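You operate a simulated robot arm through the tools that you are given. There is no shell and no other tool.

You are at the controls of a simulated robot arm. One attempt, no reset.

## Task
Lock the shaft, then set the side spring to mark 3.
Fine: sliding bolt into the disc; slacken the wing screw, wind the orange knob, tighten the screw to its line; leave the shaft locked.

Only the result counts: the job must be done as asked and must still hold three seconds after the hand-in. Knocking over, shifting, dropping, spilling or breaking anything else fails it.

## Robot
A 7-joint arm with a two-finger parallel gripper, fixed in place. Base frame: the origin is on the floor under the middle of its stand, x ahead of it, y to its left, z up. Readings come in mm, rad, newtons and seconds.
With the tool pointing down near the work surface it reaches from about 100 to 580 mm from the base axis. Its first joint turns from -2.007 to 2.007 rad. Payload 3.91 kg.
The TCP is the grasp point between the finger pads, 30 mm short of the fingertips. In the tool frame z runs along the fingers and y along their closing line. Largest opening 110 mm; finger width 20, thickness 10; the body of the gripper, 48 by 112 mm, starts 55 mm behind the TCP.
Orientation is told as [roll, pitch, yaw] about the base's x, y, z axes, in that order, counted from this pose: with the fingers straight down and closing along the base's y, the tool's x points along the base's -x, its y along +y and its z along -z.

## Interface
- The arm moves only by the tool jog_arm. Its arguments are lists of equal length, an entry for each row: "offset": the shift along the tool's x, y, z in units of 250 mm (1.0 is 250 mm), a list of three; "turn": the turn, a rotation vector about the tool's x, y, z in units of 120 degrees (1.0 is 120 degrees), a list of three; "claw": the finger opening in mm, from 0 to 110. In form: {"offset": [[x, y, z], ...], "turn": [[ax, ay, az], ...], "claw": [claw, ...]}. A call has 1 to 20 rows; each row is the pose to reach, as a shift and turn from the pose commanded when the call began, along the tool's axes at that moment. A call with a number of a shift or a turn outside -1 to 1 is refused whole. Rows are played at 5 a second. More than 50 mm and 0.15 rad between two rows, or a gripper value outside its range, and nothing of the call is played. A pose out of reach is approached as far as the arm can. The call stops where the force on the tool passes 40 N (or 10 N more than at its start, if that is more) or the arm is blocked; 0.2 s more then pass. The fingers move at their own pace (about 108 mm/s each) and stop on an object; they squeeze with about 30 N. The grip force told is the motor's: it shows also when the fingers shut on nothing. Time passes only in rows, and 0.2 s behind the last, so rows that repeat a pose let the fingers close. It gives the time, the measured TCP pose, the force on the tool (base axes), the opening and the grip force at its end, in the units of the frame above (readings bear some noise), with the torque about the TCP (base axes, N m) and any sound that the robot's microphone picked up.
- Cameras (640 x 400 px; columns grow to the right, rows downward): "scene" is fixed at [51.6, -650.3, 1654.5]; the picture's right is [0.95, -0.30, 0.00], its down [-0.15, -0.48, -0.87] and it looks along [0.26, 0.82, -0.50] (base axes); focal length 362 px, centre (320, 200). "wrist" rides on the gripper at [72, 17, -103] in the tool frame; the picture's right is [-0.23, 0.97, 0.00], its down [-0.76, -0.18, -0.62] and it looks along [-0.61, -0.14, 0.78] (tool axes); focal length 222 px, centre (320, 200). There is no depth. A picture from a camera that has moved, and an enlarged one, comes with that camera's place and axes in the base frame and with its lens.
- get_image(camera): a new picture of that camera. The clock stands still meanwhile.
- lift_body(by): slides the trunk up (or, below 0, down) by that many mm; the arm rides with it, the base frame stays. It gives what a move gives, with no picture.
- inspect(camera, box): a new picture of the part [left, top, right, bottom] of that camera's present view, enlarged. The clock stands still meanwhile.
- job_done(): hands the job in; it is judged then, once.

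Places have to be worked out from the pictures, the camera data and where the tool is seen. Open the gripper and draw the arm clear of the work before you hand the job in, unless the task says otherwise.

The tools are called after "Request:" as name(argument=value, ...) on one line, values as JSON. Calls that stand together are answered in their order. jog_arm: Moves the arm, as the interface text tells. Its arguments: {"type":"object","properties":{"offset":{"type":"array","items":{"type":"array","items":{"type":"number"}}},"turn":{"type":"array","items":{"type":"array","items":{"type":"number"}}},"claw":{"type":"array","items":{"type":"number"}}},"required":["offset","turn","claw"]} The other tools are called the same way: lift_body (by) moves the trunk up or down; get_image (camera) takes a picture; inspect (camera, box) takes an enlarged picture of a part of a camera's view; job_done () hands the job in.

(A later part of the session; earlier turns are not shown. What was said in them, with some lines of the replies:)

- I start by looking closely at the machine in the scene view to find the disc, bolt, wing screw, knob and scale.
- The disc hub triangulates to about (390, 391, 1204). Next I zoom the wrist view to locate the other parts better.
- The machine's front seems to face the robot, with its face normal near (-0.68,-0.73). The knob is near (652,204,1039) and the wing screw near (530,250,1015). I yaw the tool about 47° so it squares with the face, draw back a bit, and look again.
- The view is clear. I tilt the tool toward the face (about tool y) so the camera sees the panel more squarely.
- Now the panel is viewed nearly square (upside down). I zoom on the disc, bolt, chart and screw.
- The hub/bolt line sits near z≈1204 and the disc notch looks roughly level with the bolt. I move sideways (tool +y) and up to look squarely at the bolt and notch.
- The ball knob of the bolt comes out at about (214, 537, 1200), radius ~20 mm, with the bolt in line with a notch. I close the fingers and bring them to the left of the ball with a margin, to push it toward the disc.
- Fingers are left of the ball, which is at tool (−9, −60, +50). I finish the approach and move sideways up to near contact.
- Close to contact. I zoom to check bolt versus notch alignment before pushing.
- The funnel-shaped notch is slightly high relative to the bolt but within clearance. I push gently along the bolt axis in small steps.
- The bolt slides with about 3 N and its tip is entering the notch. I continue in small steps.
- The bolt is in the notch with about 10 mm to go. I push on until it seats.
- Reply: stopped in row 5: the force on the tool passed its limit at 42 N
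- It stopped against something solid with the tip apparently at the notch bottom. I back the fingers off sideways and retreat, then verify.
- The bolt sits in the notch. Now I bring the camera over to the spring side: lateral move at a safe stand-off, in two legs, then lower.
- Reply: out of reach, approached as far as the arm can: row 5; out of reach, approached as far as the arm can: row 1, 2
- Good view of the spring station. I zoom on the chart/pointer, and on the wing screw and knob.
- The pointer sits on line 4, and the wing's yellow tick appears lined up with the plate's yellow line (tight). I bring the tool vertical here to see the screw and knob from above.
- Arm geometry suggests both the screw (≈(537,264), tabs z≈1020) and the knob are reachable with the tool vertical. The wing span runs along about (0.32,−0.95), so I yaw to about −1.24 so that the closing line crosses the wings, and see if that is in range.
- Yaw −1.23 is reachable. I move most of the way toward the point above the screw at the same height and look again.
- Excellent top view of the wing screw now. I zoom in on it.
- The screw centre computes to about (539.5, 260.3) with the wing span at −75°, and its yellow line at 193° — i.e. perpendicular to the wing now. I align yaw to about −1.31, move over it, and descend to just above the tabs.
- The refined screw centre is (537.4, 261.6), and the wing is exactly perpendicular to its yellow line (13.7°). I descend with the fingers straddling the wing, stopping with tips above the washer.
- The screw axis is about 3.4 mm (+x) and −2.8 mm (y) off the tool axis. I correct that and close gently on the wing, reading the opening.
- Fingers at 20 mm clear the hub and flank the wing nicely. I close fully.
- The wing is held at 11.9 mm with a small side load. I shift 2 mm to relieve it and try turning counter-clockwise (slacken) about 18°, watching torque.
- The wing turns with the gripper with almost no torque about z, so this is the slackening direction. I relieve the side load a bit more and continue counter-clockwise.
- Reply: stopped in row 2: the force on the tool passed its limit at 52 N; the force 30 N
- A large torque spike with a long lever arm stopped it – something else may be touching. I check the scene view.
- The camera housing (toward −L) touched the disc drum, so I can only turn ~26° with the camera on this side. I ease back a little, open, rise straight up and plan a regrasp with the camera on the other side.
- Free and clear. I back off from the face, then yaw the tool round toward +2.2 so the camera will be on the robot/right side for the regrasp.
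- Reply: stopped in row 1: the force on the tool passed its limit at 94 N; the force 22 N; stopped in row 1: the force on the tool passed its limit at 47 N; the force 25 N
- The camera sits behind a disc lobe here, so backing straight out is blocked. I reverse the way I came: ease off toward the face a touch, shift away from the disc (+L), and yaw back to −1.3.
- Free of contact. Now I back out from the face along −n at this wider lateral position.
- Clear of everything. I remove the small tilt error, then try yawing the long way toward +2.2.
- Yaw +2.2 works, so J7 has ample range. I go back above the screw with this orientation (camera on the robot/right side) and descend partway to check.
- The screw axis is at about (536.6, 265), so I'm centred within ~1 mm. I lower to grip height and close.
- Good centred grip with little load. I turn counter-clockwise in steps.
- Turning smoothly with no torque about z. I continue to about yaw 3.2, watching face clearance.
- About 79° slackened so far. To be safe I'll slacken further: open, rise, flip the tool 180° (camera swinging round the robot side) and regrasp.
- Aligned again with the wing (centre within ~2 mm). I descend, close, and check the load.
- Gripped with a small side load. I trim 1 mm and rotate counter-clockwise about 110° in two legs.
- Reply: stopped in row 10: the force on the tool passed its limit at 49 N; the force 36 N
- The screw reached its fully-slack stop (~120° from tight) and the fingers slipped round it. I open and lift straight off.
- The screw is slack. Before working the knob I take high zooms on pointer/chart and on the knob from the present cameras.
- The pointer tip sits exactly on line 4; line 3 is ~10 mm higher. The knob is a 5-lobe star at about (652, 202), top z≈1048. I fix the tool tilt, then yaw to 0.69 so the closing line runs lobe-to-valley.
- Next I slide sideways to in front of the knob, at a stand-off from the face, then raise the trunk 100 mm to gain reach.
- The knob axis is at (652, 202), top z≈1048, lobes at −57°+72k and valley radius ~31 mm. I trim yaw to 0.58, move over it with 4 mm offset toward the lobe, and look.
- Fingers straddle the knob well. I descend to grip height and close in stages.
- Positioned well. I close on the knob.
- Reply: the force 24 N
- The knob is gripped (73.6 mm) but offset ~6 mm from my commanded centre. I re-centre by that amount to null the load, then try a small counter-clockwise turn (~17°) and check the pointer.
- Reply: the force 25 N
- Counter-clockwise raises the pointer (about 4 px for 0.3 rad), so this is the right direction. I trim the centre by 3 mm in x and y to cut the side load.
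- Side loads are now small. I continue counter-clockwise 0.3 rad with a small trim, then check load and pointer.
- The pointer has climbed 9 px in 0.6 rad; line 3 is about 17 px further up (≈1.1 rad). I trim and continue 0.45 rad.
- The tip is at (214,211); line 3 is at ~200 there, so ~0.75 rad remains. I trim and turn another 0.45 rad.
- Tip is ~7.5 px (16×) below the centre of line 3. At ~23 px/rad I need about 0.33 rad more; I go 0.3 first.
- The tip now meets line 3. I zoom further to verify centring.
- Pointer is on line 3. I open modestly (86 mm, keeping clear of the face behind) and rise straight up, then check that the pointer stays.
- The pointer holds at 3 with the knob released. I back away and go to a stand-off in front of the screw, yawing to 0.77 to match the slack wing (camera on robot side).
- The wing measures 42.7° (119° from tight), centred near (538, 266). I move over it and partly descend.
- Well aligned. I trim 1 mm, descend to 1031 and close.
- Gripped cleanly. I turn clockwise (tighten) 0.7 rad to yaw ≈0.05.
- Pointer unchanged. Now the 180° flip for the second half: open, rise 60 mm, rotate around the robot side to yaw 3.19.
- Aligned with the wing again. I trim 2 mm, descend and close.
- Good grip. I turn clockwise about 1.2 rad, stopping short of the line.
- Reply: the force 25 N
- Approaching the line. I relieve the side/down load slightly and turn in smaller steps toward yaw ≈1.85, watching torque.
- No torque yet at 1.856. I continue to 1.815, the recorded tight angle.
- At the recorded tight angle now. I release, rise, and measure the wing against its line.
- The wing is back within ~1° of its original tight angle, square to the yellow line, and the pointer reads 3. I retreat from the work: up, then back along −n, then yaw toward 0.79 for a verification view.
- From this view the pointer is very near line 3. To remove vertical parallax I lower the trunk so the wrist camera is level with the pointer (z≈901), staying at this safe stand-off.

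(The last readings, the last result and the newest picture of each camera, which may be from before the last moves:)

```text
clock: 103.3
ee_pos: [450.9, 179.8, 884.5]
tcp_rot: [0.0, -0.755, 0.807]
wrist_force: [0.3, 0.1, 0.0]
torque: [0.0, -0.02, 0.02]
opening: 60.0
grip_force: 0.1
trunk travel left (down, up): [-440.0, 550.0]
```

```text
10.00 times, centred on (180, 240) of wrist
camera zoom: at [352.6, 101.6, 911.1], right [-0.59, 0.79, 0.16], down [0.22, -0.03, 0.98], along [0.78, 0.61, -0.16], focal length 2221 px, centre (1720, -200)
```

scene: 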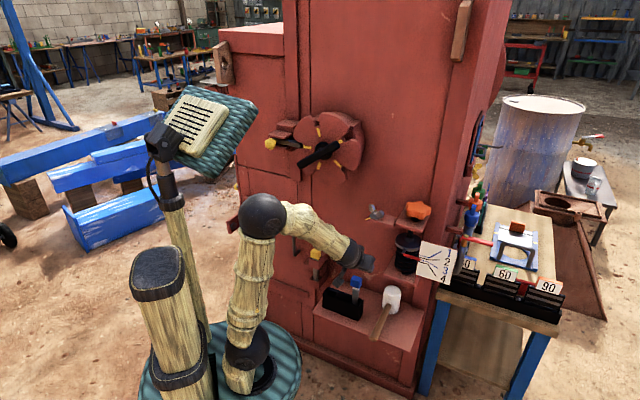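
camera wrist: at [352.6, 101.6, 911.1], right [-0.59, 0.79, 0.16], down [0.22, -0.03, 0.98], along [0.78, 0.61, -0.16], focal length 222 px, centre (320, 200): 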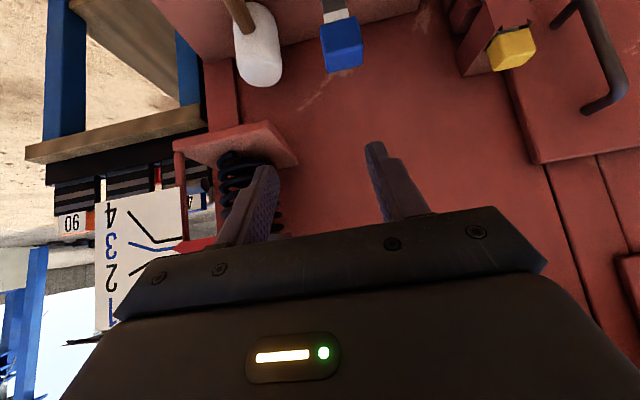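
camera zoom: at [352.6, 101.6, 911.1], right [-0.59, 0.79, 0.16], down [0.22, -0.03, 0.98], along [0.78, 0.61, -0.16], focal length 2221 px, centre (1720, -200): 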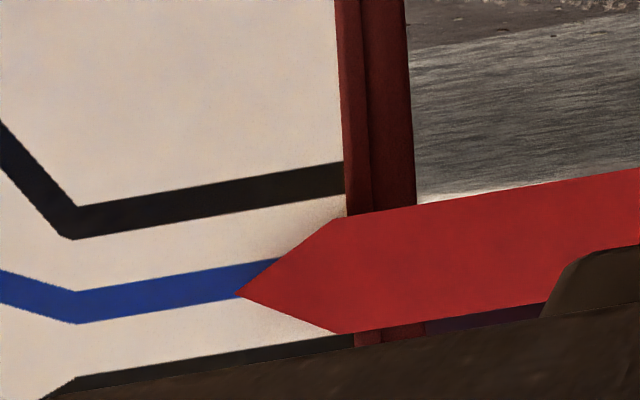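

The level view shows the tip ~0.15 mark above line 3 (13 px of an 85 px spacing) – the scene view had parallax. That fits ~90° per mark: I turned 103°, so I should wind back ~0.23 rad. I raise the trunk, make the tool vertical and yaw to 1.815 to slacken the screw again.

Request:
lift_body(by=255)

Request:
jog_arm(offset=[[0, 0, 0], [0, 0, 0], [0, 0, 0], [0, 0, 0], [0, 0, 0], [0, 0, 0]], turn=[[0, 0.06, 0], [0, 0.12, 0], [0, 0.18, 0], [0, 0.24, 0], [0, 0.3, 0], [0, 0.3595, 0]], claw=[60, 60, 60, 60, 60, 60])

Request:
jog_arm(offset=[[0, 0, 0], [0, 0, 0], [0, 0, 0], [0, 0, 0], [0, 0, 0], [0, 0, 0], [0, 0, 0], [0, 0, 0]], turn=[[0, 0, -0.06], [0, 0, -0.12], [0, 0, -0.18], [0, 0, -0.24], [0, 0, -0.3], [0, 0, -0.36], [0, 0, -0.42], [0, 0, -0.481]], claw=[60, 60, 60, 60, 60, 60, 60, 60])

```text
clock: 105.9
ee_pos: [451.5, 180.5, 1139.6]
tcp_rot: [0.003, -0.754, 0.808]
wrist_force: [-0.3, 0.4, -0.7]
torque: [0.02, -0.02, 0.04]
opening: 60.1
grip_force: 0.1
trunk travel left (down, up): [-695.0, 295.0]
```

```text
clock: 107.3
ee_pos: [453.2, 179.1, 1140.5]
tcp_rot: [-0.002, 0.003, 0.808]
wrist_force: [0.4, -0.3, -0.2]
torque: [-0.04, 0.0, 0.0]
opening: 60.2
grip_force: 0.0
trunk travel left (down, up): [-695.0, 295.0]
```

```text
clock: 109.1
ee_pos: [450.6, 180.3, 1139.4]
tcp_rot: [-0.001, 0.0, 1.82]
wrist_force: [0.0, -0.4, -0.7]
torque: [0.0, -0.01, 0.01]
opening: 59.9
grip_force: 0.0
trunk travel left (down, up): [-695.0, 295.0]
```

Now over the screw and down partway.

Request:
jog_arm(offset=[[-0.082, -0.138, 0], [-0.163, -0.277, 0], [-0.244, -0.415, 0], [-0.244, -0.415, 0.12], [-0.244, -0.415, 0.245]], turn=[[0, 0, 0], [0, 0, 0], [0, 0, 0], [0, 0, 0], [0, 0, 0]], claw=[60, 60, 60, 60, 60])

Request:
inspect(camera="wrist", box=[240, 60, 420, 200])

```text
clock: 110.3
ee_pos: [536.3, 264.8, 1076.8]
tcp_rot: [0.002, 0.001, 1.815]
wrist_force: [-0.2, 0.1, -0.3]
torque: [0.01, -0.02, 0.02]
opening: 60.1
grip_force: 0.1
trunk travel left (down, up): [-695.0, 295.0]
```

```text
2.86 times, centred on (330, 130) of wrist
camera zoom: at [537.2, 189.3, 1181.3], right [-1.0, -0.02, 0.0], down [-0.01, 0.78, 0.62], along [-0.01, 0.62, -0.78], focal length 635 px, centre (291, 400)
```

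zoom: 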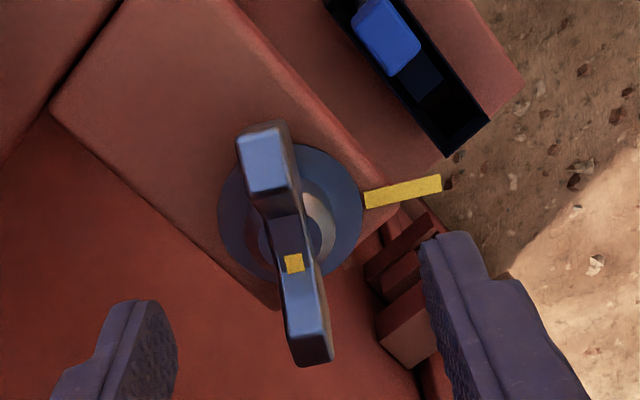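

Aligned. I descend to 1031, close, and turn counter-clockwise 1.38 rad to slacken.

Request:
jog_arm(offset=[[0, 0, 0.09], [0, 0, 0.183], [0, 0, 0.183], [0, 0, 0.183], [0, 0, 0.183]], turn=[[0, 0, 0], [0, 0, 0], [0, 0, 0], [0, 0, 0], [0, 0, 0]], claw=[60, 60, 30, 0, 0])

Request:
jog_arm(offset=[[0, 0, 0], [0, 0, 0], [0, 0, 0], [0, 0, 0], [0, 0, 0], [0, 0, 0], [0, 0, 0]], turn=[[0, 0, -0.045], [0, 0, -0.09], [0, 0, -0.135], [0, 0, -0.18], [0, 0, -0.225], [0, 0, -0.27], [0, 0, -0.315]], claw=[0, 0, 0, 0, 0, 0, 0])

```text
clock: 111.5
ee_pos: [536.8, 266.2, 1032.7]
tcp_rot: [-0.002, -0.002, 1.815]
wrist_force: [10.3, 4.1, 4.6]
torque: [-0.06, 0.21, 0.0]
opening: 12.0
grip_force: 45.0
trunk travel left (down, up): [-695.0, 295.0]
```

```text
clock: 113.1
ee_pos: [536.9, 267.0, 1032.7]
tcp_rot: [0.003, -0.003, 2.479]
wrist_force: [3.7, 6.7, 0.1]
torque: [0.41, -0.09, 0.0]
opening: 11.9
grip_force: 45.1
trunk travel left (down, up): [-695.0, 295.0]
```

Turning freely. I continue to yaw ≈3.19.

Request:
jog_arm(offset=[[0, 0, 0], [0, 0, 0], [0, 0, 0], [0, 0, 0], [0, 0, 0], [0, 0, 0], [0, 0, 0], [0, 0, 0]], turn=[[0, 0, -0.043], [0, 0, -0.086], [0, 0, -0.129], [0, 0, -0.172], [0, 0, -0.215], [0, 0, -0.258], [0, 0, -0.3], [0, 0, -0.341]], claw=[0, 0, 0, 0, 0, 0, 0, 0])

Request:
get_image(camera="scene")

```text
clock: 114.9
ee_pos: [535.5, 265.7, 1031.3]
tcp_rot: [0.001, 0.001, -3.09]
wrist_force: [2.0, 7.9, 7.5]
torque: [0.0, 1.33, -0.04]
opening: 12.1
grip_force: 44.7
trunk travel left (down, up): [-695.0, 295.0]
```

```text
taken
```

scene: 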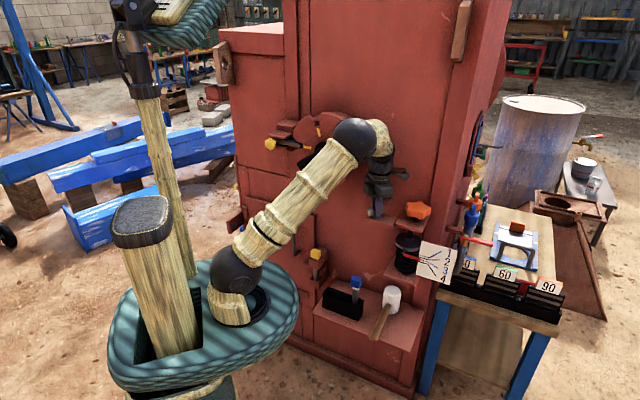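

Slack by ~79°. I add ~9° more, then release and rise.

Request:
jog_arm(offset=[[0, 0, 0], [0, 0, 0], [0, 0, 0]], turn=[[0, 0, -0.03], [0, 0, -0.055], [0, 0, -0.075]], claw=[0, 0, 0])

Request:
jog_arm(offset=[[0, 0, 0], [0, 0, 0], [0, 0, -0.12], [0, 0, -0.24], [0, 0, -0.36]], turn=[[0, 0, 0], [0, 0, 0], [0, 0, 0], [0, 0, 0], [0, 0, 0]], claw=[35, 60, 60, 60, 60])

```text
clock: 115.7
ee_pos: [536.9, 264.4, 1032.6]
tcp_rot: [0.002, 0.0, -2.936]
wrist_force: [1.2, 7.3, 3.6]
torque: [0.12, 0.05, -0.01]
opening: 11.6
grip_force: 45.1
trunk travel left (down, up): [-695.0, 295.0]
```

```text
clock: 116.9
ee_pos: [535.7, 265.5, 1121.0]
tcp_rot: [0.0, 0.0, -2.938]
wrist_force: [0.0, 0.1, -0.2]
torque: [0.02, 0.02, 0.0]
opening: 60.0
grip_force: 0.0
trunk travel left (down, up): [-695.0, 295.0]
```

I move to the stand-off in front of the knob and yaw to 1.12 (lobe at −26°, valley opposite).

Request:
jog_arm(offset=[[0.064, 0.16, 0], [0.128, 0.32, 0], [0.192, 0.479, 0], [0.192, 0.479, 0], [0.192, 0.479, 0], [0.192, 0.479, 0], [0.192, 0.479, 0], [0.192, 0.479, 0], [0.192, 0.479, 0], [0.192, 0.479, 0], [0.192, 0.479, 0], [0.192, 0.479, 0], [0.192, 0.479, 0], [0.192, 0.479, 0], [0.192, 0.479, 0], [0.192, 0.479, 0], [0.192, 0.479, 0], [0.192, 0.479, 0]], turn=[[0, 0, 0], [0, 0, 0], [0, 0, 0], [0, 0, 0.065], [0, 0, 0.13], [0, 0, 0.195], [0, 0, 0.26], [0, 0, 0.325], [0, 0, 0.39], [0, 0, 0.455], [0, 0, 0.52], [0, 0, 0.585], [0, 0, 0.65], [0, 0, 0.715], [0, 0, 0.78], [0, 0, 0.845], [0, 0, 0.91], [0, 0, 0.975]], claw=[70, 80, 90, 100, 105, 105, 105, 105, 105, 105, 105, 105, 105, 105, 105, 105, 105, 105])

Request:
jog_arm(offset=[[0, 0, 0], [0, 0, 0]], turn=[[0, 0, 0.045], [0, 0, 0.0866]], claw=[105, 105])

Request:
get_image(camera="wrist")

Request:
inspect(camera="wrist", box=[230, 110, 410, 230])

```text
clock: 120.7
ee_pos: [607.6, 157.4, 1122.3]
tcp_rot: [0.0, 0.001, 1.3]
wrist_force: [-0.3, -0.1, 0.0]
torque: [0.01, -0.02, 0.0]
opening: 105.1
grip_force: 0.0
trunk travel left (down, up): [-695.0, 295.0]
```

```text
clock: 121.3
ee_pos: [609.0, 156.8, 1121.7]
tcp_rot: [0.001, 0.0, 1.121]
wrist_force: [-0.7, 0.3, 0.5]
torque: [0.0, 0.0, -0.01]
opening: 105.2
grip_force: 0.0
trunk travel left (down, up): [-695.0, 295.0]
```

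```text
taken
camera wrist: at [561.4, 98.4, 1226.4], right [-0.78, 0.63, 0.0], down [0.49, 0.61, 0.62], along [0.39, 0.49, -0.78], focal length 222 px, centre (320, 200)
```

wrist: 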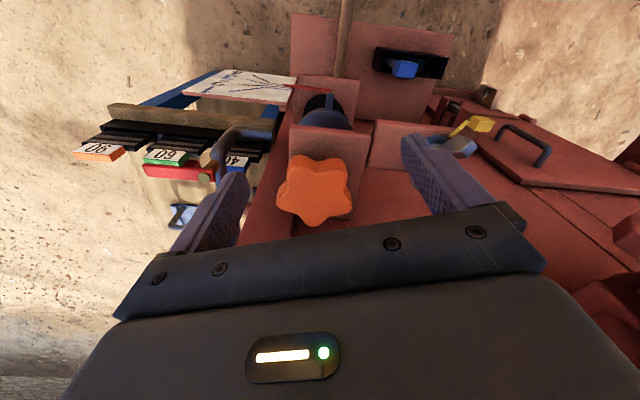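

```text
3.33 times, centred on (320, 170) of wrist
camera zoom: at [561.4, 98.4, 1226.4], right [-0.78, 0.63, 0.0], down [0.49, 0.61, 0.62], along [0.39, 0.49, -0.78], focal length 740 px, centre (320, 300)
```

zoom: 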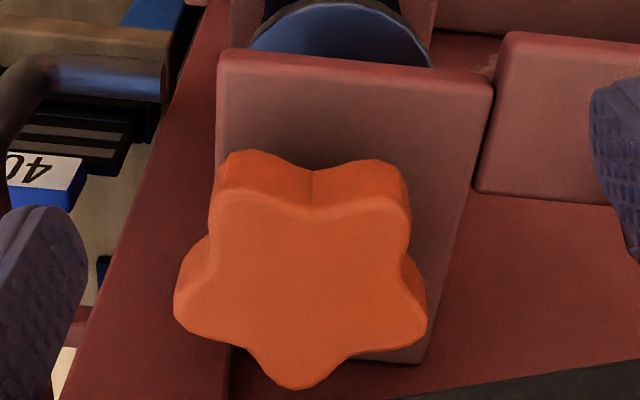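

The left lobe and right valley lie on the closing line. I move over the knob, descend, and close.

Request:
jog_arm(offset=[[-0.12, -0.037, 0], [-0.238, -0.074, 0], [-0.238, -0.074, 0.15], [-0.238, -0.074, 0.315], [-0.238, -0.074, 0.315], [-0.238, -0.074, 0.315]], turn=[[0, 0, 0], [0, 0, 0], [0, 0, 0], [0, 0, 0], [0, 0, 0], [0, 0, 0]], claw=[105, 105, 105, 105, 90, 82])

Request:
inspect(camera="wrist", box=[210, 100, 430, 240])

Request:
inspect(camera="scene", box=[376, 180, 456, 230])

```text
clock: 122.7
ee_pos: [650.1, 204.4, 1043.6]
tcp_rot: [0.0, 0.0, 1.123]
wrist_force: [-0.2, -0.4, 0.0]
torque: [0.01, 0.02, -0.03]
opening: 82.4
grip_force: 0.1
trunk travel left (down, up): [-695.0, 295.0]
```

```text
2.86 times, centred on (320, 170) of wrist
camera zoom: at [602.3, 145.1, 1147.7], right [-0.78, 0.63, 0.0], down [0.49, 0.61, 0.62], along [0.39, 0.49, -0.78], focal length 635 px, centre (320, 286)
```

zoom: 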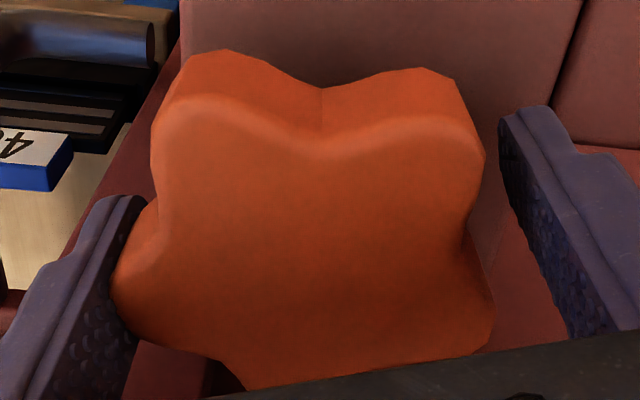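

```text
8.00 times, centred on (416, 205) of scene
camera zoom: at [51.6, -650.3, 1654.5], right [0.95, -0.3, 0.0], down [-0.15, -0.48, -0.87], along [0.26, 0.82, -0.5], focal length 2896 px, centre (-448, 160)
```

zoom: 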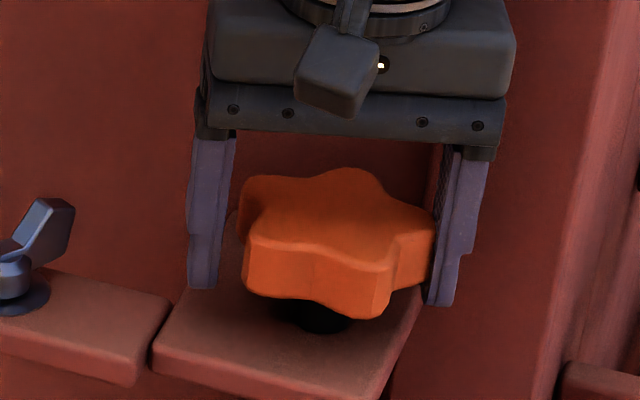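

I shift 3 mm toward the lobe side for centring, close, and read the load.

Request:
jog_arm(offset=[[0, -0.012, 0], [0, -0.012, 0], [0, -0.012, 0], [0, -0.012, 0]], turn=[[0, 0, 0], [0, 0, 0], [0, 0, 0], [0, 0, 0]], claw=[80, 76, 68, 60])

Request:
inspect(camera="scene", box=[411, 250, 435, 265])

```text
clock: 123.7
ee_pos: [652.1, 202.3, 1043.4]
tcp_rot: [0.002, 0.0, 1.125]
wrist_force: [-3.8, 0.8, -0.4]
torque: [-0.06, 0.11, 0.06]
opening: 73.9
grip_force: 45.2
trunk travel left (down, up): [-695.0, 295.0]
```

```text
16.00 times, centred on (423, 258) of scene
camera zoom: at [51.6, -650.3, 1654.5], right [0.95, -0.3, 0.0], down [-0.15, -0.48, -0.87], along [0.26, 0.82, -0.5], focal length 5792 px, centre (-1328, -720)
```

zoom: 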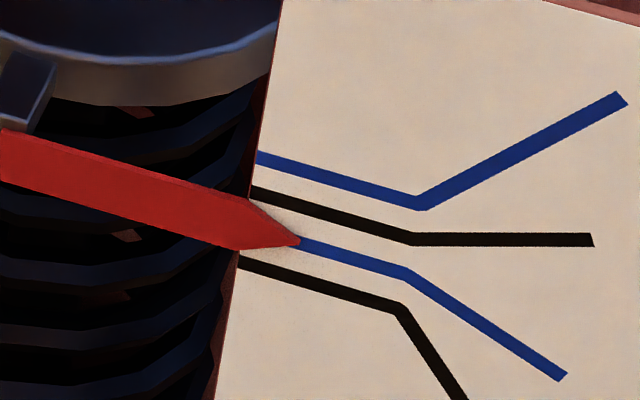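

Clean grip, near-zero load. I wind back clockwise 0.235 rad.

Request:
jog_arm(offset=[[0, 0, 0], [0, 0, 0], [0, 0, 0], [0, 0, 0]], turn=[[0, 0, 0.03], [0, 0, 0.06], [0, 0, 0.09], [0, 0, 0.1122]], claw=[60, 60, 60, 60])

Request:
inspect(camera="scene", box=[411, 250, 435, 265])

```text
clock: 124.7
ee_pos: [650.9, 202.8, 1043.2]
tcp_rot: [0.002, 0.0, 0.888]
wrist_force: [-12.6, 1.9, -5.1]
torque: [0.47, -1.04, 0.06]
opening: 74.0
grip_force: 44.3
trunk travel left (down, up): [-695.0, 295.0]
```

```text
16.00 times, centred on (423, 258) of scene
camera zoom: at [51.6, -650.3, 1654.5], right [0.95, -0.3, 0.0], down [-0.15, -0.48, -0.87], along [0.26, 0.82, -0.5], focal length 5792 px, centre (-1328, -720)
```

zoom: 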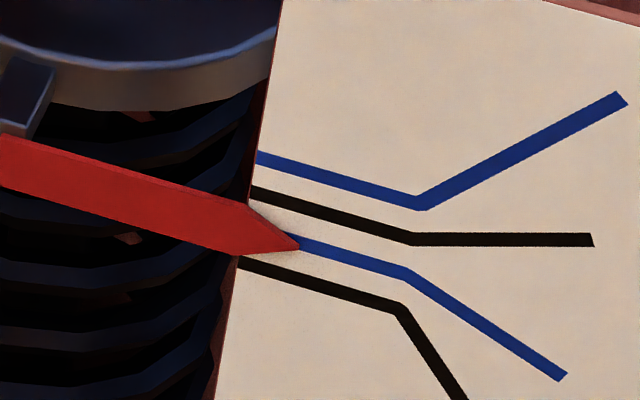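

The pointer dropped ~5–6 px as intended. I release, rise and go to the level viewing pose to verify before tightening.

Request:
jog_arm(offset=[[0, 0, 0], [0, 0, 0], [0, 0, -0.12], [0, 0, -0.24], [0, 0, -0.36]], turn=[[0, 0, 0], [0, 0, 0], [0, 0, 0], [0, 0, 0], [0, 0, 0]], claw=[82, 92, 92, 92, 92])

Request:
inspect(camera="scene", box=[411, 250, 435, 265])

```text
clock: 125.9
ee_pos: [652.3, 201.5, 1134.5]
tcp_rot: [0.001, 0.0, 0.889]
wrist_force: [0.3, -0.5, 0.9]
torque: [-0.01, 0.01, 0.04]
opening: 92.1
grip_force: 0.1
trunk travel left (down, up): [-695.0, 295.0]
```

```text
16.00 times, centred on (423, 258) of scene
camera zoom: at [51.6, -650.3, 1654.5], right [0.95, -0.3, 0.0], down [-0.15, -0.48, -0.87], along [0.26, 0.82, -0.5], focal length 5792 px, centre (-1328, -720)
```

zoom: 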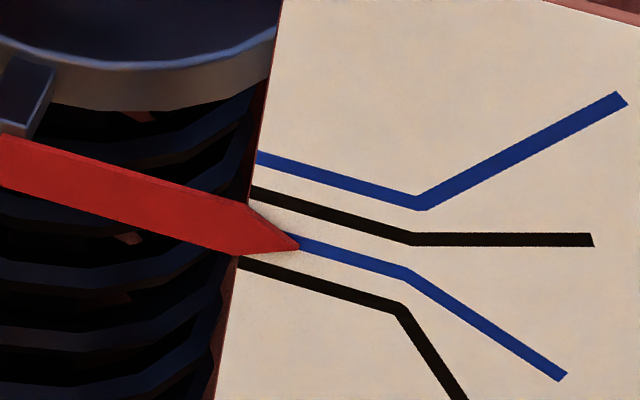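

I return to the viewing stand-off, tilt, and lower the trunk to pointer level.

Request:
jog_arm(offset=[[0.115, 0.114, 0], [0.23, 0.228, 0], [0.345, 0.342, 0], [0.46, 0.455, 0], [0.575, 0.569, 0]], turn=[[0, 0, 0.008], [0, 0, 0.016], [0, 0, 0.024], [0, 0, 0.032], [0, 0, 0.039]], claw=[92, 80, 60, 30, 0])

Request:
jog_arm(offset=[[0, 0, 0], [0, 0, 0], [0, 0, 0], [0, 0, 0], [0, 0, 0], [0, 0, 0]], turn=[[0, -0.06, 0], [0, -0.12, 0], [0, -0.18, 0], [0, -0.24, 0], [0, -0.3, 0], [0, -0.36, 0]], claw=[0, 0, 0, 0, 0, 0])

Request:
lift_body(by=-250)

Request:
inspect(camera="wrist", box=[150, 220, 210, 260])

Request:
get_image(camera="wrist")

```text
clock: 127.1
ee_pos: [447.7, 180.3, 1134.4]
tcp_rot: [0.0, -0.001, 0.807]
wrist_force: [0.6, 0.5, 0.2]
torque: [0.01, -0.02, 0.0]
opening: 0.0
grip_force: 29.3
trunk travel left (down, up): [-695.0, 295.0]
```

```text
clock: 128.5
ee_pos: [451.5, 178.2, 1133.3]
tcp_rot: [-0.003, -0.751, 0.808]
wrist_force: [-0.1, 1.6, -0.1]
torque: [0.0, 0.01, -0.03]
opening: 0.2
grip_force: 29.9
trunk travel left (down, up): [-695.0, 295.0]
```

```text
clock: 131.1
ee_pos: [451.8, 179.2, 883.9]
tcp_rot: [0.003, -0.753, 0.806]
wrist_force: [0.2, 0.1, 0.0]
torque: [0.0, -0.02, 0.01]
opening: 0.0
grip_force: 29.4
trunk travel left (down, up): [-445.0, 545.0]
```

```text
10.00 times, centred on (180, 240) of wrist
camera zoom: at [354.0, 100.9, 910.0], right [-0.59, 0.79, 0.16], down [0.22, -0.03, 0.98], along [0.78, 0.61, -0.15], focal length 2221 px, centre (1720, -200)
```

zoom: 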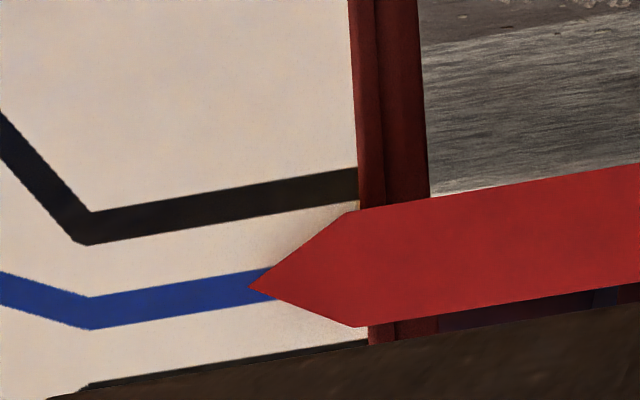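

```text
taken
camera wrist: at [354.0, 100.9, 910.0], right [-0.59, 0.79, 0.16], down [0.22, -0.03, 0.98], along [0.78, 0.61, -0.15], focal length 222 px, centre (320, 200)
```

wrist: 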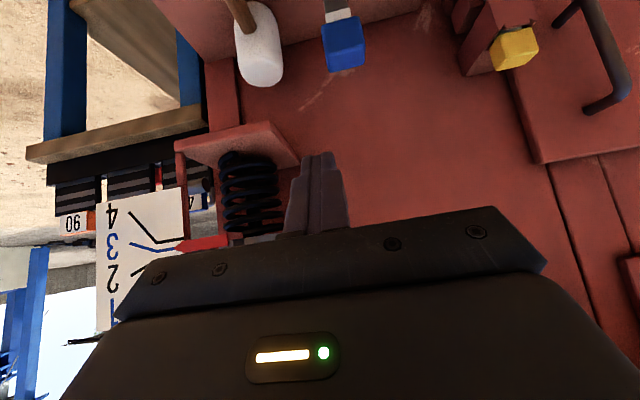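

Level view now shows the tip dead centre on line 3. Now back up to re-tighten the screw: raise, untilt, and yaw to match the wing (3.345).

Request:
lift_body(by=250)

Request:
jog_arm(offset=[[0, 0, 0], [0, 0, 0], [0, 0, 0], [0, 0, 0], [0, 0, 0], [0, 0, 0]], turn=[[0, 0.06, 0], [0, 0.12, 0], [0, 0.18, 0], [0, 0.24, 0], [0, 0.3, 0], [0, 0.3595, 0]], claw=[30, 60, 60, 60, 60, 60])

Request:
jog_arm(offset=[[0, 0, 0], [0, 0, 0], [0, 0, 0], [0, 0, 0], [0, 0, 0], [0, 0, 0], [0, 0, 0], [0, 0, 0], [0, 0, 0], [0, 0, 0], [0, 0, 0], [0, 0, 0], [0, 0, 0]], turn=[[0, 0, -0.065], [0, 0, -0.13], [0, 0, -0.195], [0, 0, -0.26], [0, 0, -0.325], [0, 0, -0.39], [0, 0, -0.455], [0, 0, -0.52], [0, 0, -0.585], [0, 0, -0.65], [0, 0, -0.715], [0, 0, -0.78], [0, 0, -0.845]], claw=[60, 60, 60, 60, 60, 60, 60, 60, 60, 60, 60, 60, 60])

Request:
jog_arm(offset=[[0, 0, 0], [0, 0, 0], [0, 0, 0], [0, 0, 0], [0, 0, 0], [0, 0, 0]], turn=[[0, 0, -0.062], [0, 0, -0.124], [0, 0, -0.186], [0, 0, -0.248], [0, 0, -0.31], [0, 0, -0.367]], claw=[60, 60, 60, 60, 60, 60])

Request:
get_image(camera="scene")

```text
clock: 133.7
ee_pos: [452.0, 178.5, 1134.1]
tcp_rot: [0.001, -0.754, 0.807]
wrist_force: [-0.5, 0.7, 1.0]
torque: [0.03, 0.0, -0.03]
opening: 0.0
grip_force: 29.9
trunk travel left (down, up): [-695.0, 295.0]
```

```text
clock: 135.1
ee_pos: [450.9, 179.3, 1134.3]
tcp_rot: [0.001, 0.001, 0.806]
wrist_force: [-1.0, -0.1, -0.5]
torque: [0.0, -0.03, 0.0]
opening: 60.2
grip_force: 0.1
trunk travel left (down, up): [-695.0, 295.0]
```

```text
clock: 137.9
ee_pos: [452.8, 178.8, 1132.5]
tcp_rot: [-0.002, 0.0, 2.58]
wrist_force: [-0.1, -0.8, 0.2]
torque: [-0.01, 0.04, 0.02]
opening: 60.0
grip_force: 0.1
trunk travel left (down, up): [-695.0, 295.0]
```

```text
clock: 139.3
ee_pos: [452.7, 179.2, 1135.0]
tcp_rot: [-0.002, 0.002, -2.936]
wrist_force: [0.4, -0.3, -0.2]
torque: [-0.03, 0.02, 0.01]
opening: 60.0
grip_force: 0.1
trunk travel left (down, up): [-695.0, 295.0]
```

```text
taken
```

scene: 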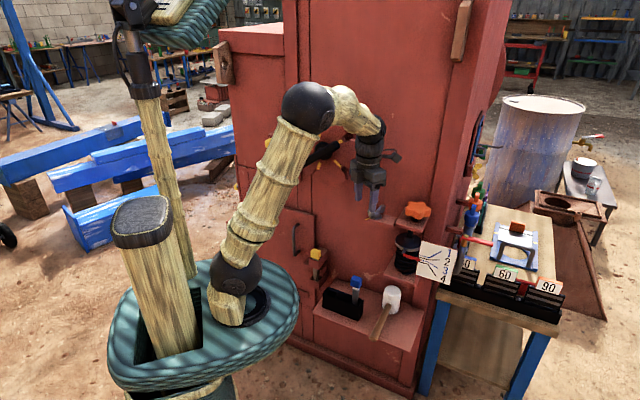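

Reached. I move over the screw and descend partway, then check the alignment.

Request:
jog_arm(offset=[[0.133, -0.089, 0], [0.266, -0.178, 0], [0.398, -0.268, 0], [0.398, -0.268, 0.11], [0.398, -0.268, 0.225]], turn=[[0, 0, 0], [0, 0, 0], [0, 0, 0], [0, 0, 0], [0, 0, 0]], claw=[60, 60, 60, 60, 60])

Request:
inspect(camera="wrist", box=[220, 80, 420, 240])

```text
clock: 140.5
ee_pos: [538.0, 265.9, 1076.3]
tcp_rot: [0.0, 0.0, -2.938]
wrist_force: [0.9, 0.5, -0.3]
torque: [0.0, 0.0, 0.04]
opening: 59.9
grip_force: 0.1
trunk travel left (down, up): [-695.0, 295.0]
```

```text
2.50 times, centred on (320, 160) of wrist
camera zoom: at [612.5, 263.1, 1180.8], right [-0.03, -1.0, 0.0], down [-0.78, 0.02, 0.62], along [-0.62, 0.02, -0.78], focal length 555 px, centre (320, 300)
```

zoom: 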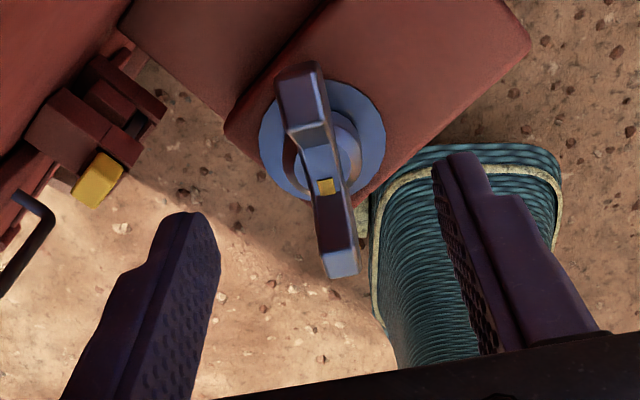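

Well aligned. I descend, close, and turn clockwise back toward the line.

Request:
jog_arm(offset=[[-0.003, 0.001, 0.09], [-0.003, 0.001, 0.181], [-0.003, 0.001, 0.181], [-0.003, 0.001, 0.181], [-0.003, 0.001, 0.181]], turn=[[0, 0, 0], [0, 0, 0], [0, 0, 0], [0, 0, 0], [0, 0, 0]], claw=[60, 60, 30, 0, 0])

Request:
jog_arm(offset=[[0, 0, 0], [0, 0, 0], [0, 0, 0], [0, 0, 0], [0, 0, 0], [0, 0, 0], [0, 0, 0], [0, 0, 0]], turn=[[0, 0, 0.045], [0, 0, 0.09], [0, 0, 0.135], [0, 0, 0.18], [0, 0, 0.225], [0, 0, 0.27], [0, 0, 0.315], [0, 0, 0.36]], claw=[0, 0, 0, 0, 0, 0, 0, 0])

```text
clock: 141.7
ee_pos: [535.9, 264.5, 1033.1]
tcp_rot: [-0.002, 0.001, -2.939]
wrist_force: [-1.4, -2.8, -2.0]
torque: [-0.02, -0.82, -0.05]
opening: 12.1
grip_force: 45.0
trunk travel left (down, up): [-695.0, 295.0]
```

```text
clock: 143.5
ee_pos: [534.6, 266.2, 1032.2]
tcp_rot: [-0.004, -0.001, 2.59]
wrist_force: [1.3, 5.5, 3.1]
torque: [-1.0, -0.56, 0.03]
opening: 12.2
grip_force: 45.2
trunk travel left (down, up): [-695.0, 295.0]
```

Turning smoothly. I continue to just short of the line.

Request:
jog_arm(offset=[[0, 0, 0], [0, 0, 0], [0, 0, 0], [0, 0, 0], [0, 0, 0], [0, 0, 0], [0, 0, 0], [0, 0, 0]], turn=[[0, 0, 0.042], [0, 0, 0.084], [0, 0, 0.126], [0, 0, 0.168], [0, 0, 0.21], [0, 0, 0.252], [0, 0, 0.294], [0, 0, 0.332]], claw=[0, 0, 0, 0, 0, 0, 0, 0])

```text
clock: 145.3
ee_pos: [536.1, 266.7, 1033.0]
tcp_rot: [-0.007, 0.0, 1.893]
wrist_force: [14.3, 16.8, 19.9]
torque: [-0.96, 0.58, 0.01]
opening: 12.1
grip_force: 44.9
trunk travel left (down, up): [-695.0, 295.0]
```

I trim out the side load and turn the last 0.08 rad to the recorded tight angle.

Request:
jog_arm(offset=[[-0.007, -0.011, -0.006], [-0.007, -0.011, -0.006], [-0.007, -0.011, -0.006], [-0.007, -0.011, -0.006]], turn=[[0, 0, 0], [0, 0, 0.013], [0, 0, 0.026], [0, 0, 0.0372]], claw=[0, 0, 0, 0])

```text
clock: 146.3
ee_pos: [537.2, 265.9, 1033.0]
tcp_rot: [0.002, 0.0, 1.819]
wrist_force: [-6.0, 0.5, -4.4]
torque: [1.37, -0.39, -0.03]
opening: 12.0
grip_force: 45.1
trunk travel left (down, up): [-695.0, 295.0]
```

At 1.819; I nudge a further ~0.015 rad to be firmly on the line and read torque.

Request:
jog_arm(offset=[[0, 0, 0], [0, 0, 0], [0, 0, 0]], turn=[[0, 0, 0.003], [0, 0, 0.006], [0, 0, 0.007]], claw=[0, 0, 0])

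```text
clock: 147.1
ee_pos: [536.5, 267.4, 1032.1]
tcp_rot: [0.004, -0.001, 1.802]
wrist_force: [-13.2, -3.6, -17.8]
torque: [0.82, -0.58, -0.03]
opening: 11.8
grip_force: 45.3
trunk travel left (down, up): [-695.0, 295.0]
```

The closing line now sits at 13.3°, matching the yellow line's 13.3–13.7°. I release, rise and check.

Request:
jog_arm(offset=[[0, 0, 0], [0, 0, 0], [0, 0, -0.1], [0, 0, -0.2]], turn=[[0, 0, 0], [0, 0, 0], [0, 0, 0], [0, 0, 0]], claw=[35, 60, 60, 60])

Request:
inspect(camera="wrist", box=[240, 60, 420, 200])

Request:
inspect(camera="scene", box=[360, 200, 400, 225])

Request:
inspect(camera="scene", box=[411, 250, 435, 265])

```text
clock: 148.1
ee_pos: [537.8, 267.5, 1084.9]
tcp_rot: [-0.001, -0.002, 1.803]
wrist_force: [-0.6, -0.3, -0.1]
torque: [0.0, 0.02, 0.0]
opening: 60.0
grip_force: 0.0
trunk travel left (down, up): [-695.0, 295.0]
```

```text
2.86 times, centred on (330, 130) of wrist
camera zoom: at [536.4, 191.6, 1187.2], right [-1.0, 0.0, 0.0], down [0.0, 0.78, 0.62], along [0.0, 0.62, -0.78], focal length 635 px, centre (291, 400)
```

zoom: 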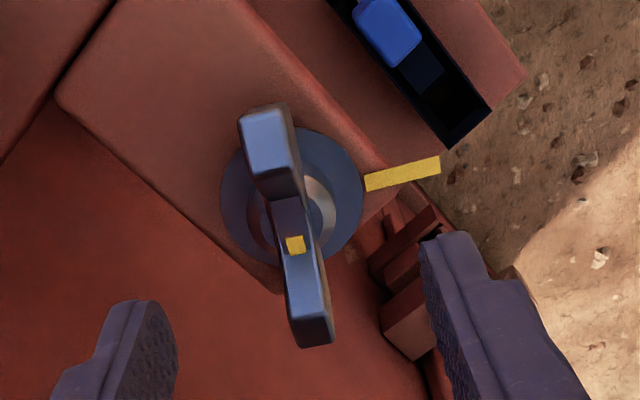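

```text
16.00 times, centred on (380, 212) of scene
camera zoom: at [51.6, -650.3, 1654.5], right [0.95, -0.3, 0.0], down [-0.15, -0.48, -0.87], along [0.26, 0.82, -0.5], focal length 5792 px, centre (-640, 0)
```

zoom: 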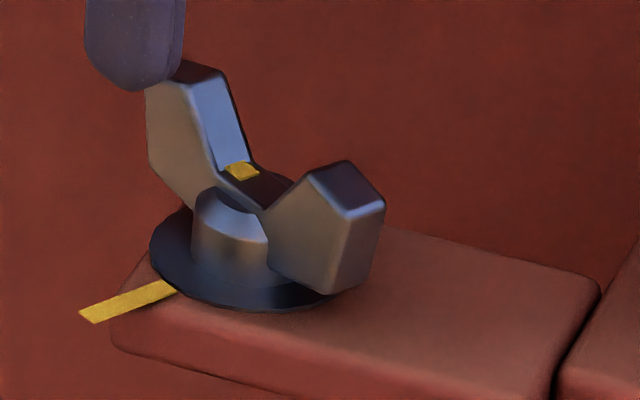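

```text
16.00 times, centred on (423, 258) of scene
camera zoom: at [51.6, -650.3, 1654.5], right [0.95, -0.3, 0.0], down [-0.15, -0.48, -0.87], along [0.26, 0.82, -0.5], focal length 5792 px, centre (-1328, -720)
```

zoom: 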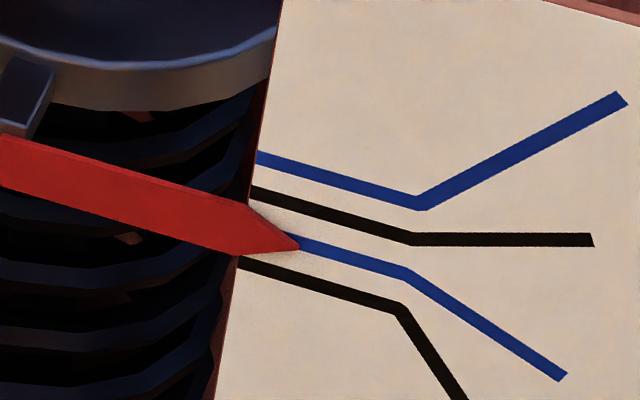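

Screw sits at its line and the pointer is unchanged. I retreat: up, back from the face, and turn to a neutral yaw.

Request:
jog_arm(offset=[[0, 0, -0.1], [0, 0, -0.2], [0.08, 0.137, -0.22], [0.16, 0.274, -0.22], [0.249, 0.411, -0.22], [0.249, 0.411, -0.22], [0.249, 0.411, -0.22], [0.249, 0.411, -0.22], [0.249, 0.411, -0.22], [0.249, 0.411, -0.22], [0.249, 0.411, -0.22], [0.249, 0.411, -0.22], [0.249, 0.411, -0.22]], turn=[[0, 0, 0], [0, 0, 0], [0, 0, 0], [0, 0, 0], [0, 0, 0], [0, 0, 0.06], [0, 0, 0.12], [0, 0, 0.18], [0, 0, 0.24], [0, 0, 0.3], [0, 0, 0.36], [0, 0, 0.42], [0, 0, 0.48]], claw=[60, 60, 60, 60, 60, 60, 60, 60, 60, 60, 60, 60, 60])

Request:
jog_arm(offset=[[0.16, 0, 0], [0.32, 0, 0], [0.48, 0, 0]], turn=[[0, 0, 0], [0, 0, 0], [0, 0, 0]], claw=[80, 100, 110])

Request:
get_image(camera="scene")

Request:
inspect(camera="scene", box=[240, 90, 400, 190])

Request:
inspect(camera="scene", box=[340, 190, 480, 290])

```text
clock: 150.9
ee_pos: [451.3, 182.6, 1138.4]
tcp_rot: [0.0, -0.002, 0.796]
wrist_force: [0.9, -0.4, -0.1]
torque: [-0.01, 0.01, 0.01]
opening: 59.9
grip_force: 0.0
trunk travel left (down, up): [-695.0, 295.0]
```

```text
clock: 151.7
ee_pos: [366.2, 97.6, 1140.0]
tcp_rot: [0.001, -0.004, 0.798]
wrist_force: [-0.2, 0.6, -0.3]
torque: [0.01, 0.0, 0.0]
opening: 110.1
grip_force: 0.0
trunk travel left (down, up): [-695.0, 295.0]
```

```text
taken
```

scene: 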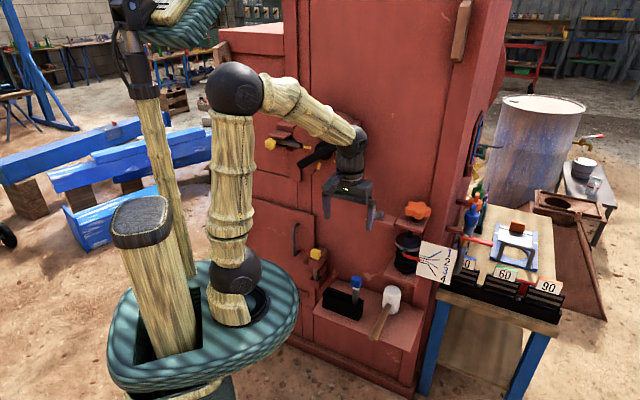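

```text
4.00 times, centred on (320, 140) of scene
camera zoom: at [51.6, -650.3, 1654.5], right [0.95, -0.3, 0.0], down [-0.15, -0.48, -0.87], along [0.26, 0.82, -0.5], focal length 1448 px, centre (320, 440)
```

zoom: 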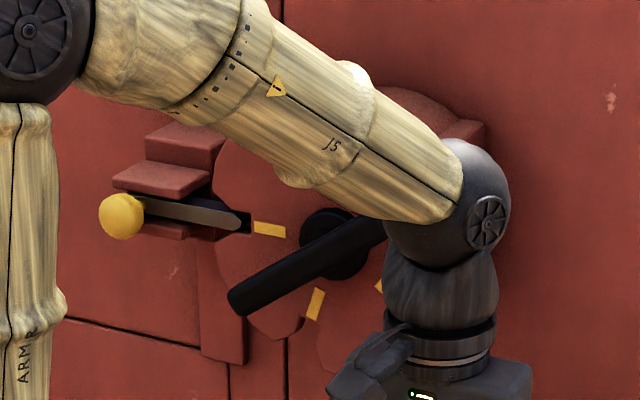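

```text
4.00 times, centred on (410, 240) of scene
camera zoom: at [51.6, -650.3, 1654.5], right [0.95, -0.3, 0.0], down [-0.15, -0.48, -0.87], along [0.26, 0.82, -0.5], focal length 1448 px, centre (-40, 40)
```

zoom: 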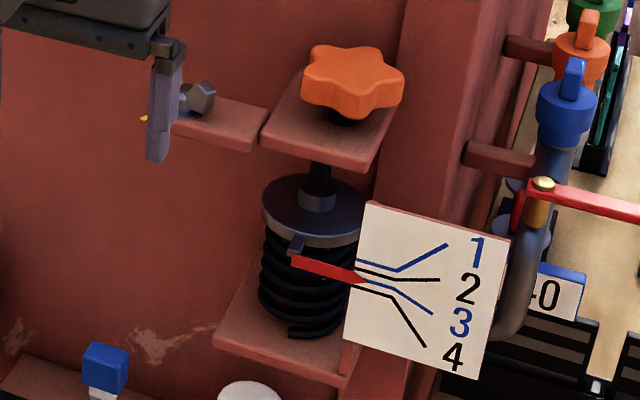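

The bolt is still home in the notch. I raise the arm clear and take final checks of screw and pointer.

Request:
lift_body(by=150)

Request:
inspect(camera="scene", box=[340, 190, 480, 290])

Request:
inspect(camera="scene", box=[360, 200, 400, 225])

Request:
inspect(camera="scene", box=[411, 250, 435, 265])

Request:
inspect(camera="scene", box=[260, 120, 340, 170])

```text
clock: 153.4
ee_pos: [366.5, 97.8, 1289.6]
tcp_rot: [0.0, -0.003, 0.798]
wrist_force: [0.2, -0.2, -0.1]
torque: [0.02, 0.0, 0.0]
opening: 110.1
grip_force: 0.1
trunk travel left (down, up): [-845.0, 145.0]
```

```text
4.00 times, centred on (410, 240) of scene
camera zoom: at [51.6, -650.3, 1654.5], right [0.95, -0.3, 0.0], down [-0.15, -0.48, -0.87], along [0.26, 0.82, -0.5], focal length 1448 px, centre (-40, 40)
```

zoom: 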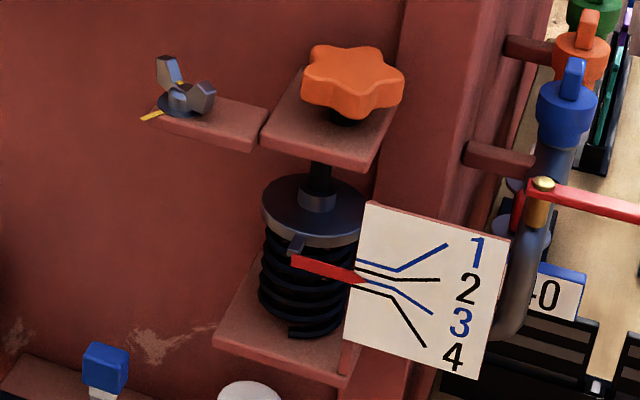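

```text
16.00 times, centred on (380, 212) of scene
camera zoom: at [51.6, -650.3, 1654.5], right [0.95, -0.3, 0.0], down [-0.15, -0.48, -0.87], along [0.26, 0.82, -0.5], focal length 5792 px, centre (-640, 0)
```

zoom: 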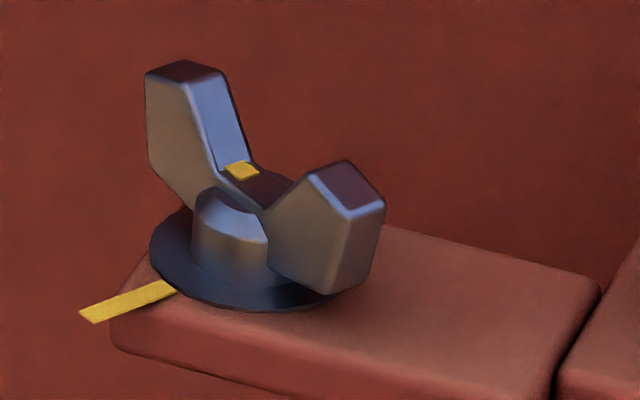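

```text
16.00 times, centred on (423, 258) of scene
camera zoom: at [51.6, -650.3, 1654.5], right [0.95, -0.3, 0.0], down [-0.15, -0.48, -0.87], along [0.26, 0.82, -0.5], focal length 5792 px, centre (-1328, -720)
```

zoom: 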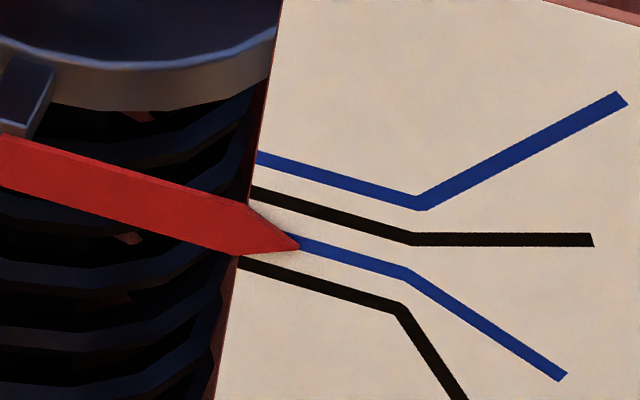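

```text
8.00 times, centred on (300, 145) of scene
camera zoom: at [51.6, -650.3, 1654.5], right [0.95, -0.3, 0.0], down [-0.15, -0.48, -0.87], along [0.26, 0.82, -0.5], focal length 2896 px, centre (480, 640)
```

zoom: 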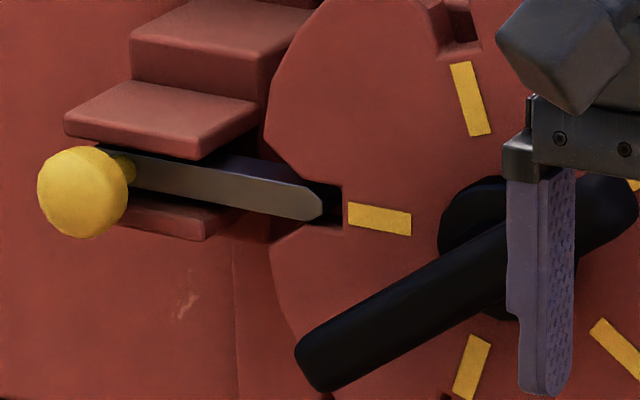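

The pointer and screw hold. I take a maximum zoom of the bolt tip in the notch to be sure it is fully home.

Request:
inspect(camera="scene", box=[280, 134, 320, 159])

Request:
get_image(camera="wrist")

```text
16.00 times, centred on (300, 146) of scene
camera zoom: at [51.6, -650.3, 1654.5], right [0.95, -0.3, 0.0], down [-0.15, -0.48, -0.87], along [0.26, 0.82, -0.5], focal length 5792 px, centre (640, 1056)
```

zoom: 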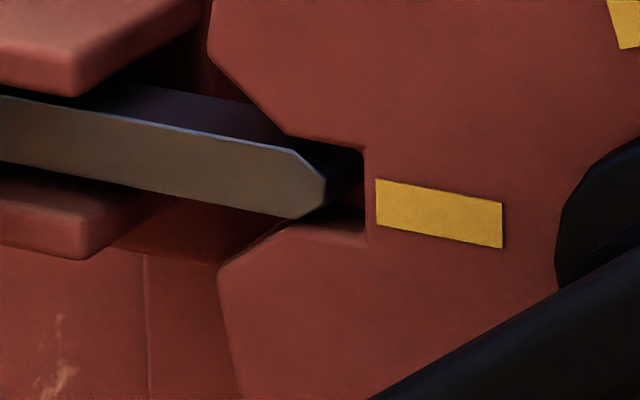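

```text
taken
camera wrist: at [303.4, 56.5, 1393.7], right [-0.54, 0.84, 0.0], down [0.66, 0.42, 0.62], along [0.53, 0.34, -0.78], focal length 222 px, centre (320, 200)
```

wrist: 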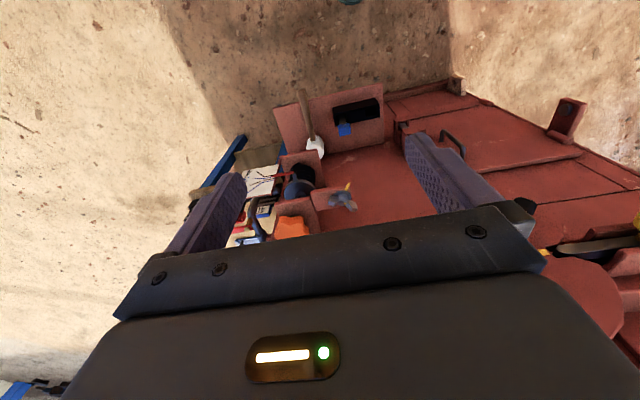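

All checks agree: the bolt is in the notch at the end of its travel, the pointer is on line 3, and the wing is square to its yellow line within about 1°. The gripper is open and clear of the work, so I hand the job in.

Request:
job_done()

```text
The job is handed in.
```

I handed the job in with the shaft locked, the side spring on mark 3 and the wing screw back at its line. No verdict came back, so these are my own final checks:

- **Shaft lock:** The bolt slid into the disc notch until it stopped hard at about 42 N. Its tip is inside the narrow part of the notch, about 8–9 mm short of the bottom. I took that as the end of the bolt's travel and did not push it again. It was still in place in the last picture.
- **Spring setting:** A view level with the pointer puts its tip on the centre of line 3. My first setting had gone about 0.15 of a mark past line 3, so I slackened the screw again, wound the knob back and re-tightened. After re-tightening I rechecked the pointer only from the fixed camera, and it had not moved.
- **Wing screw:** It is back at its starting angle, square to its yellow line within about 1°. I felt no torque rise at the end, so I judged tightness by the line alone.

While I was slackening the screw, the wrist camera housing struck the disc, peaking at 94 N. In later pictures the disc and bolt looked unchanged.

The gripper is open and drawn clear of the work.
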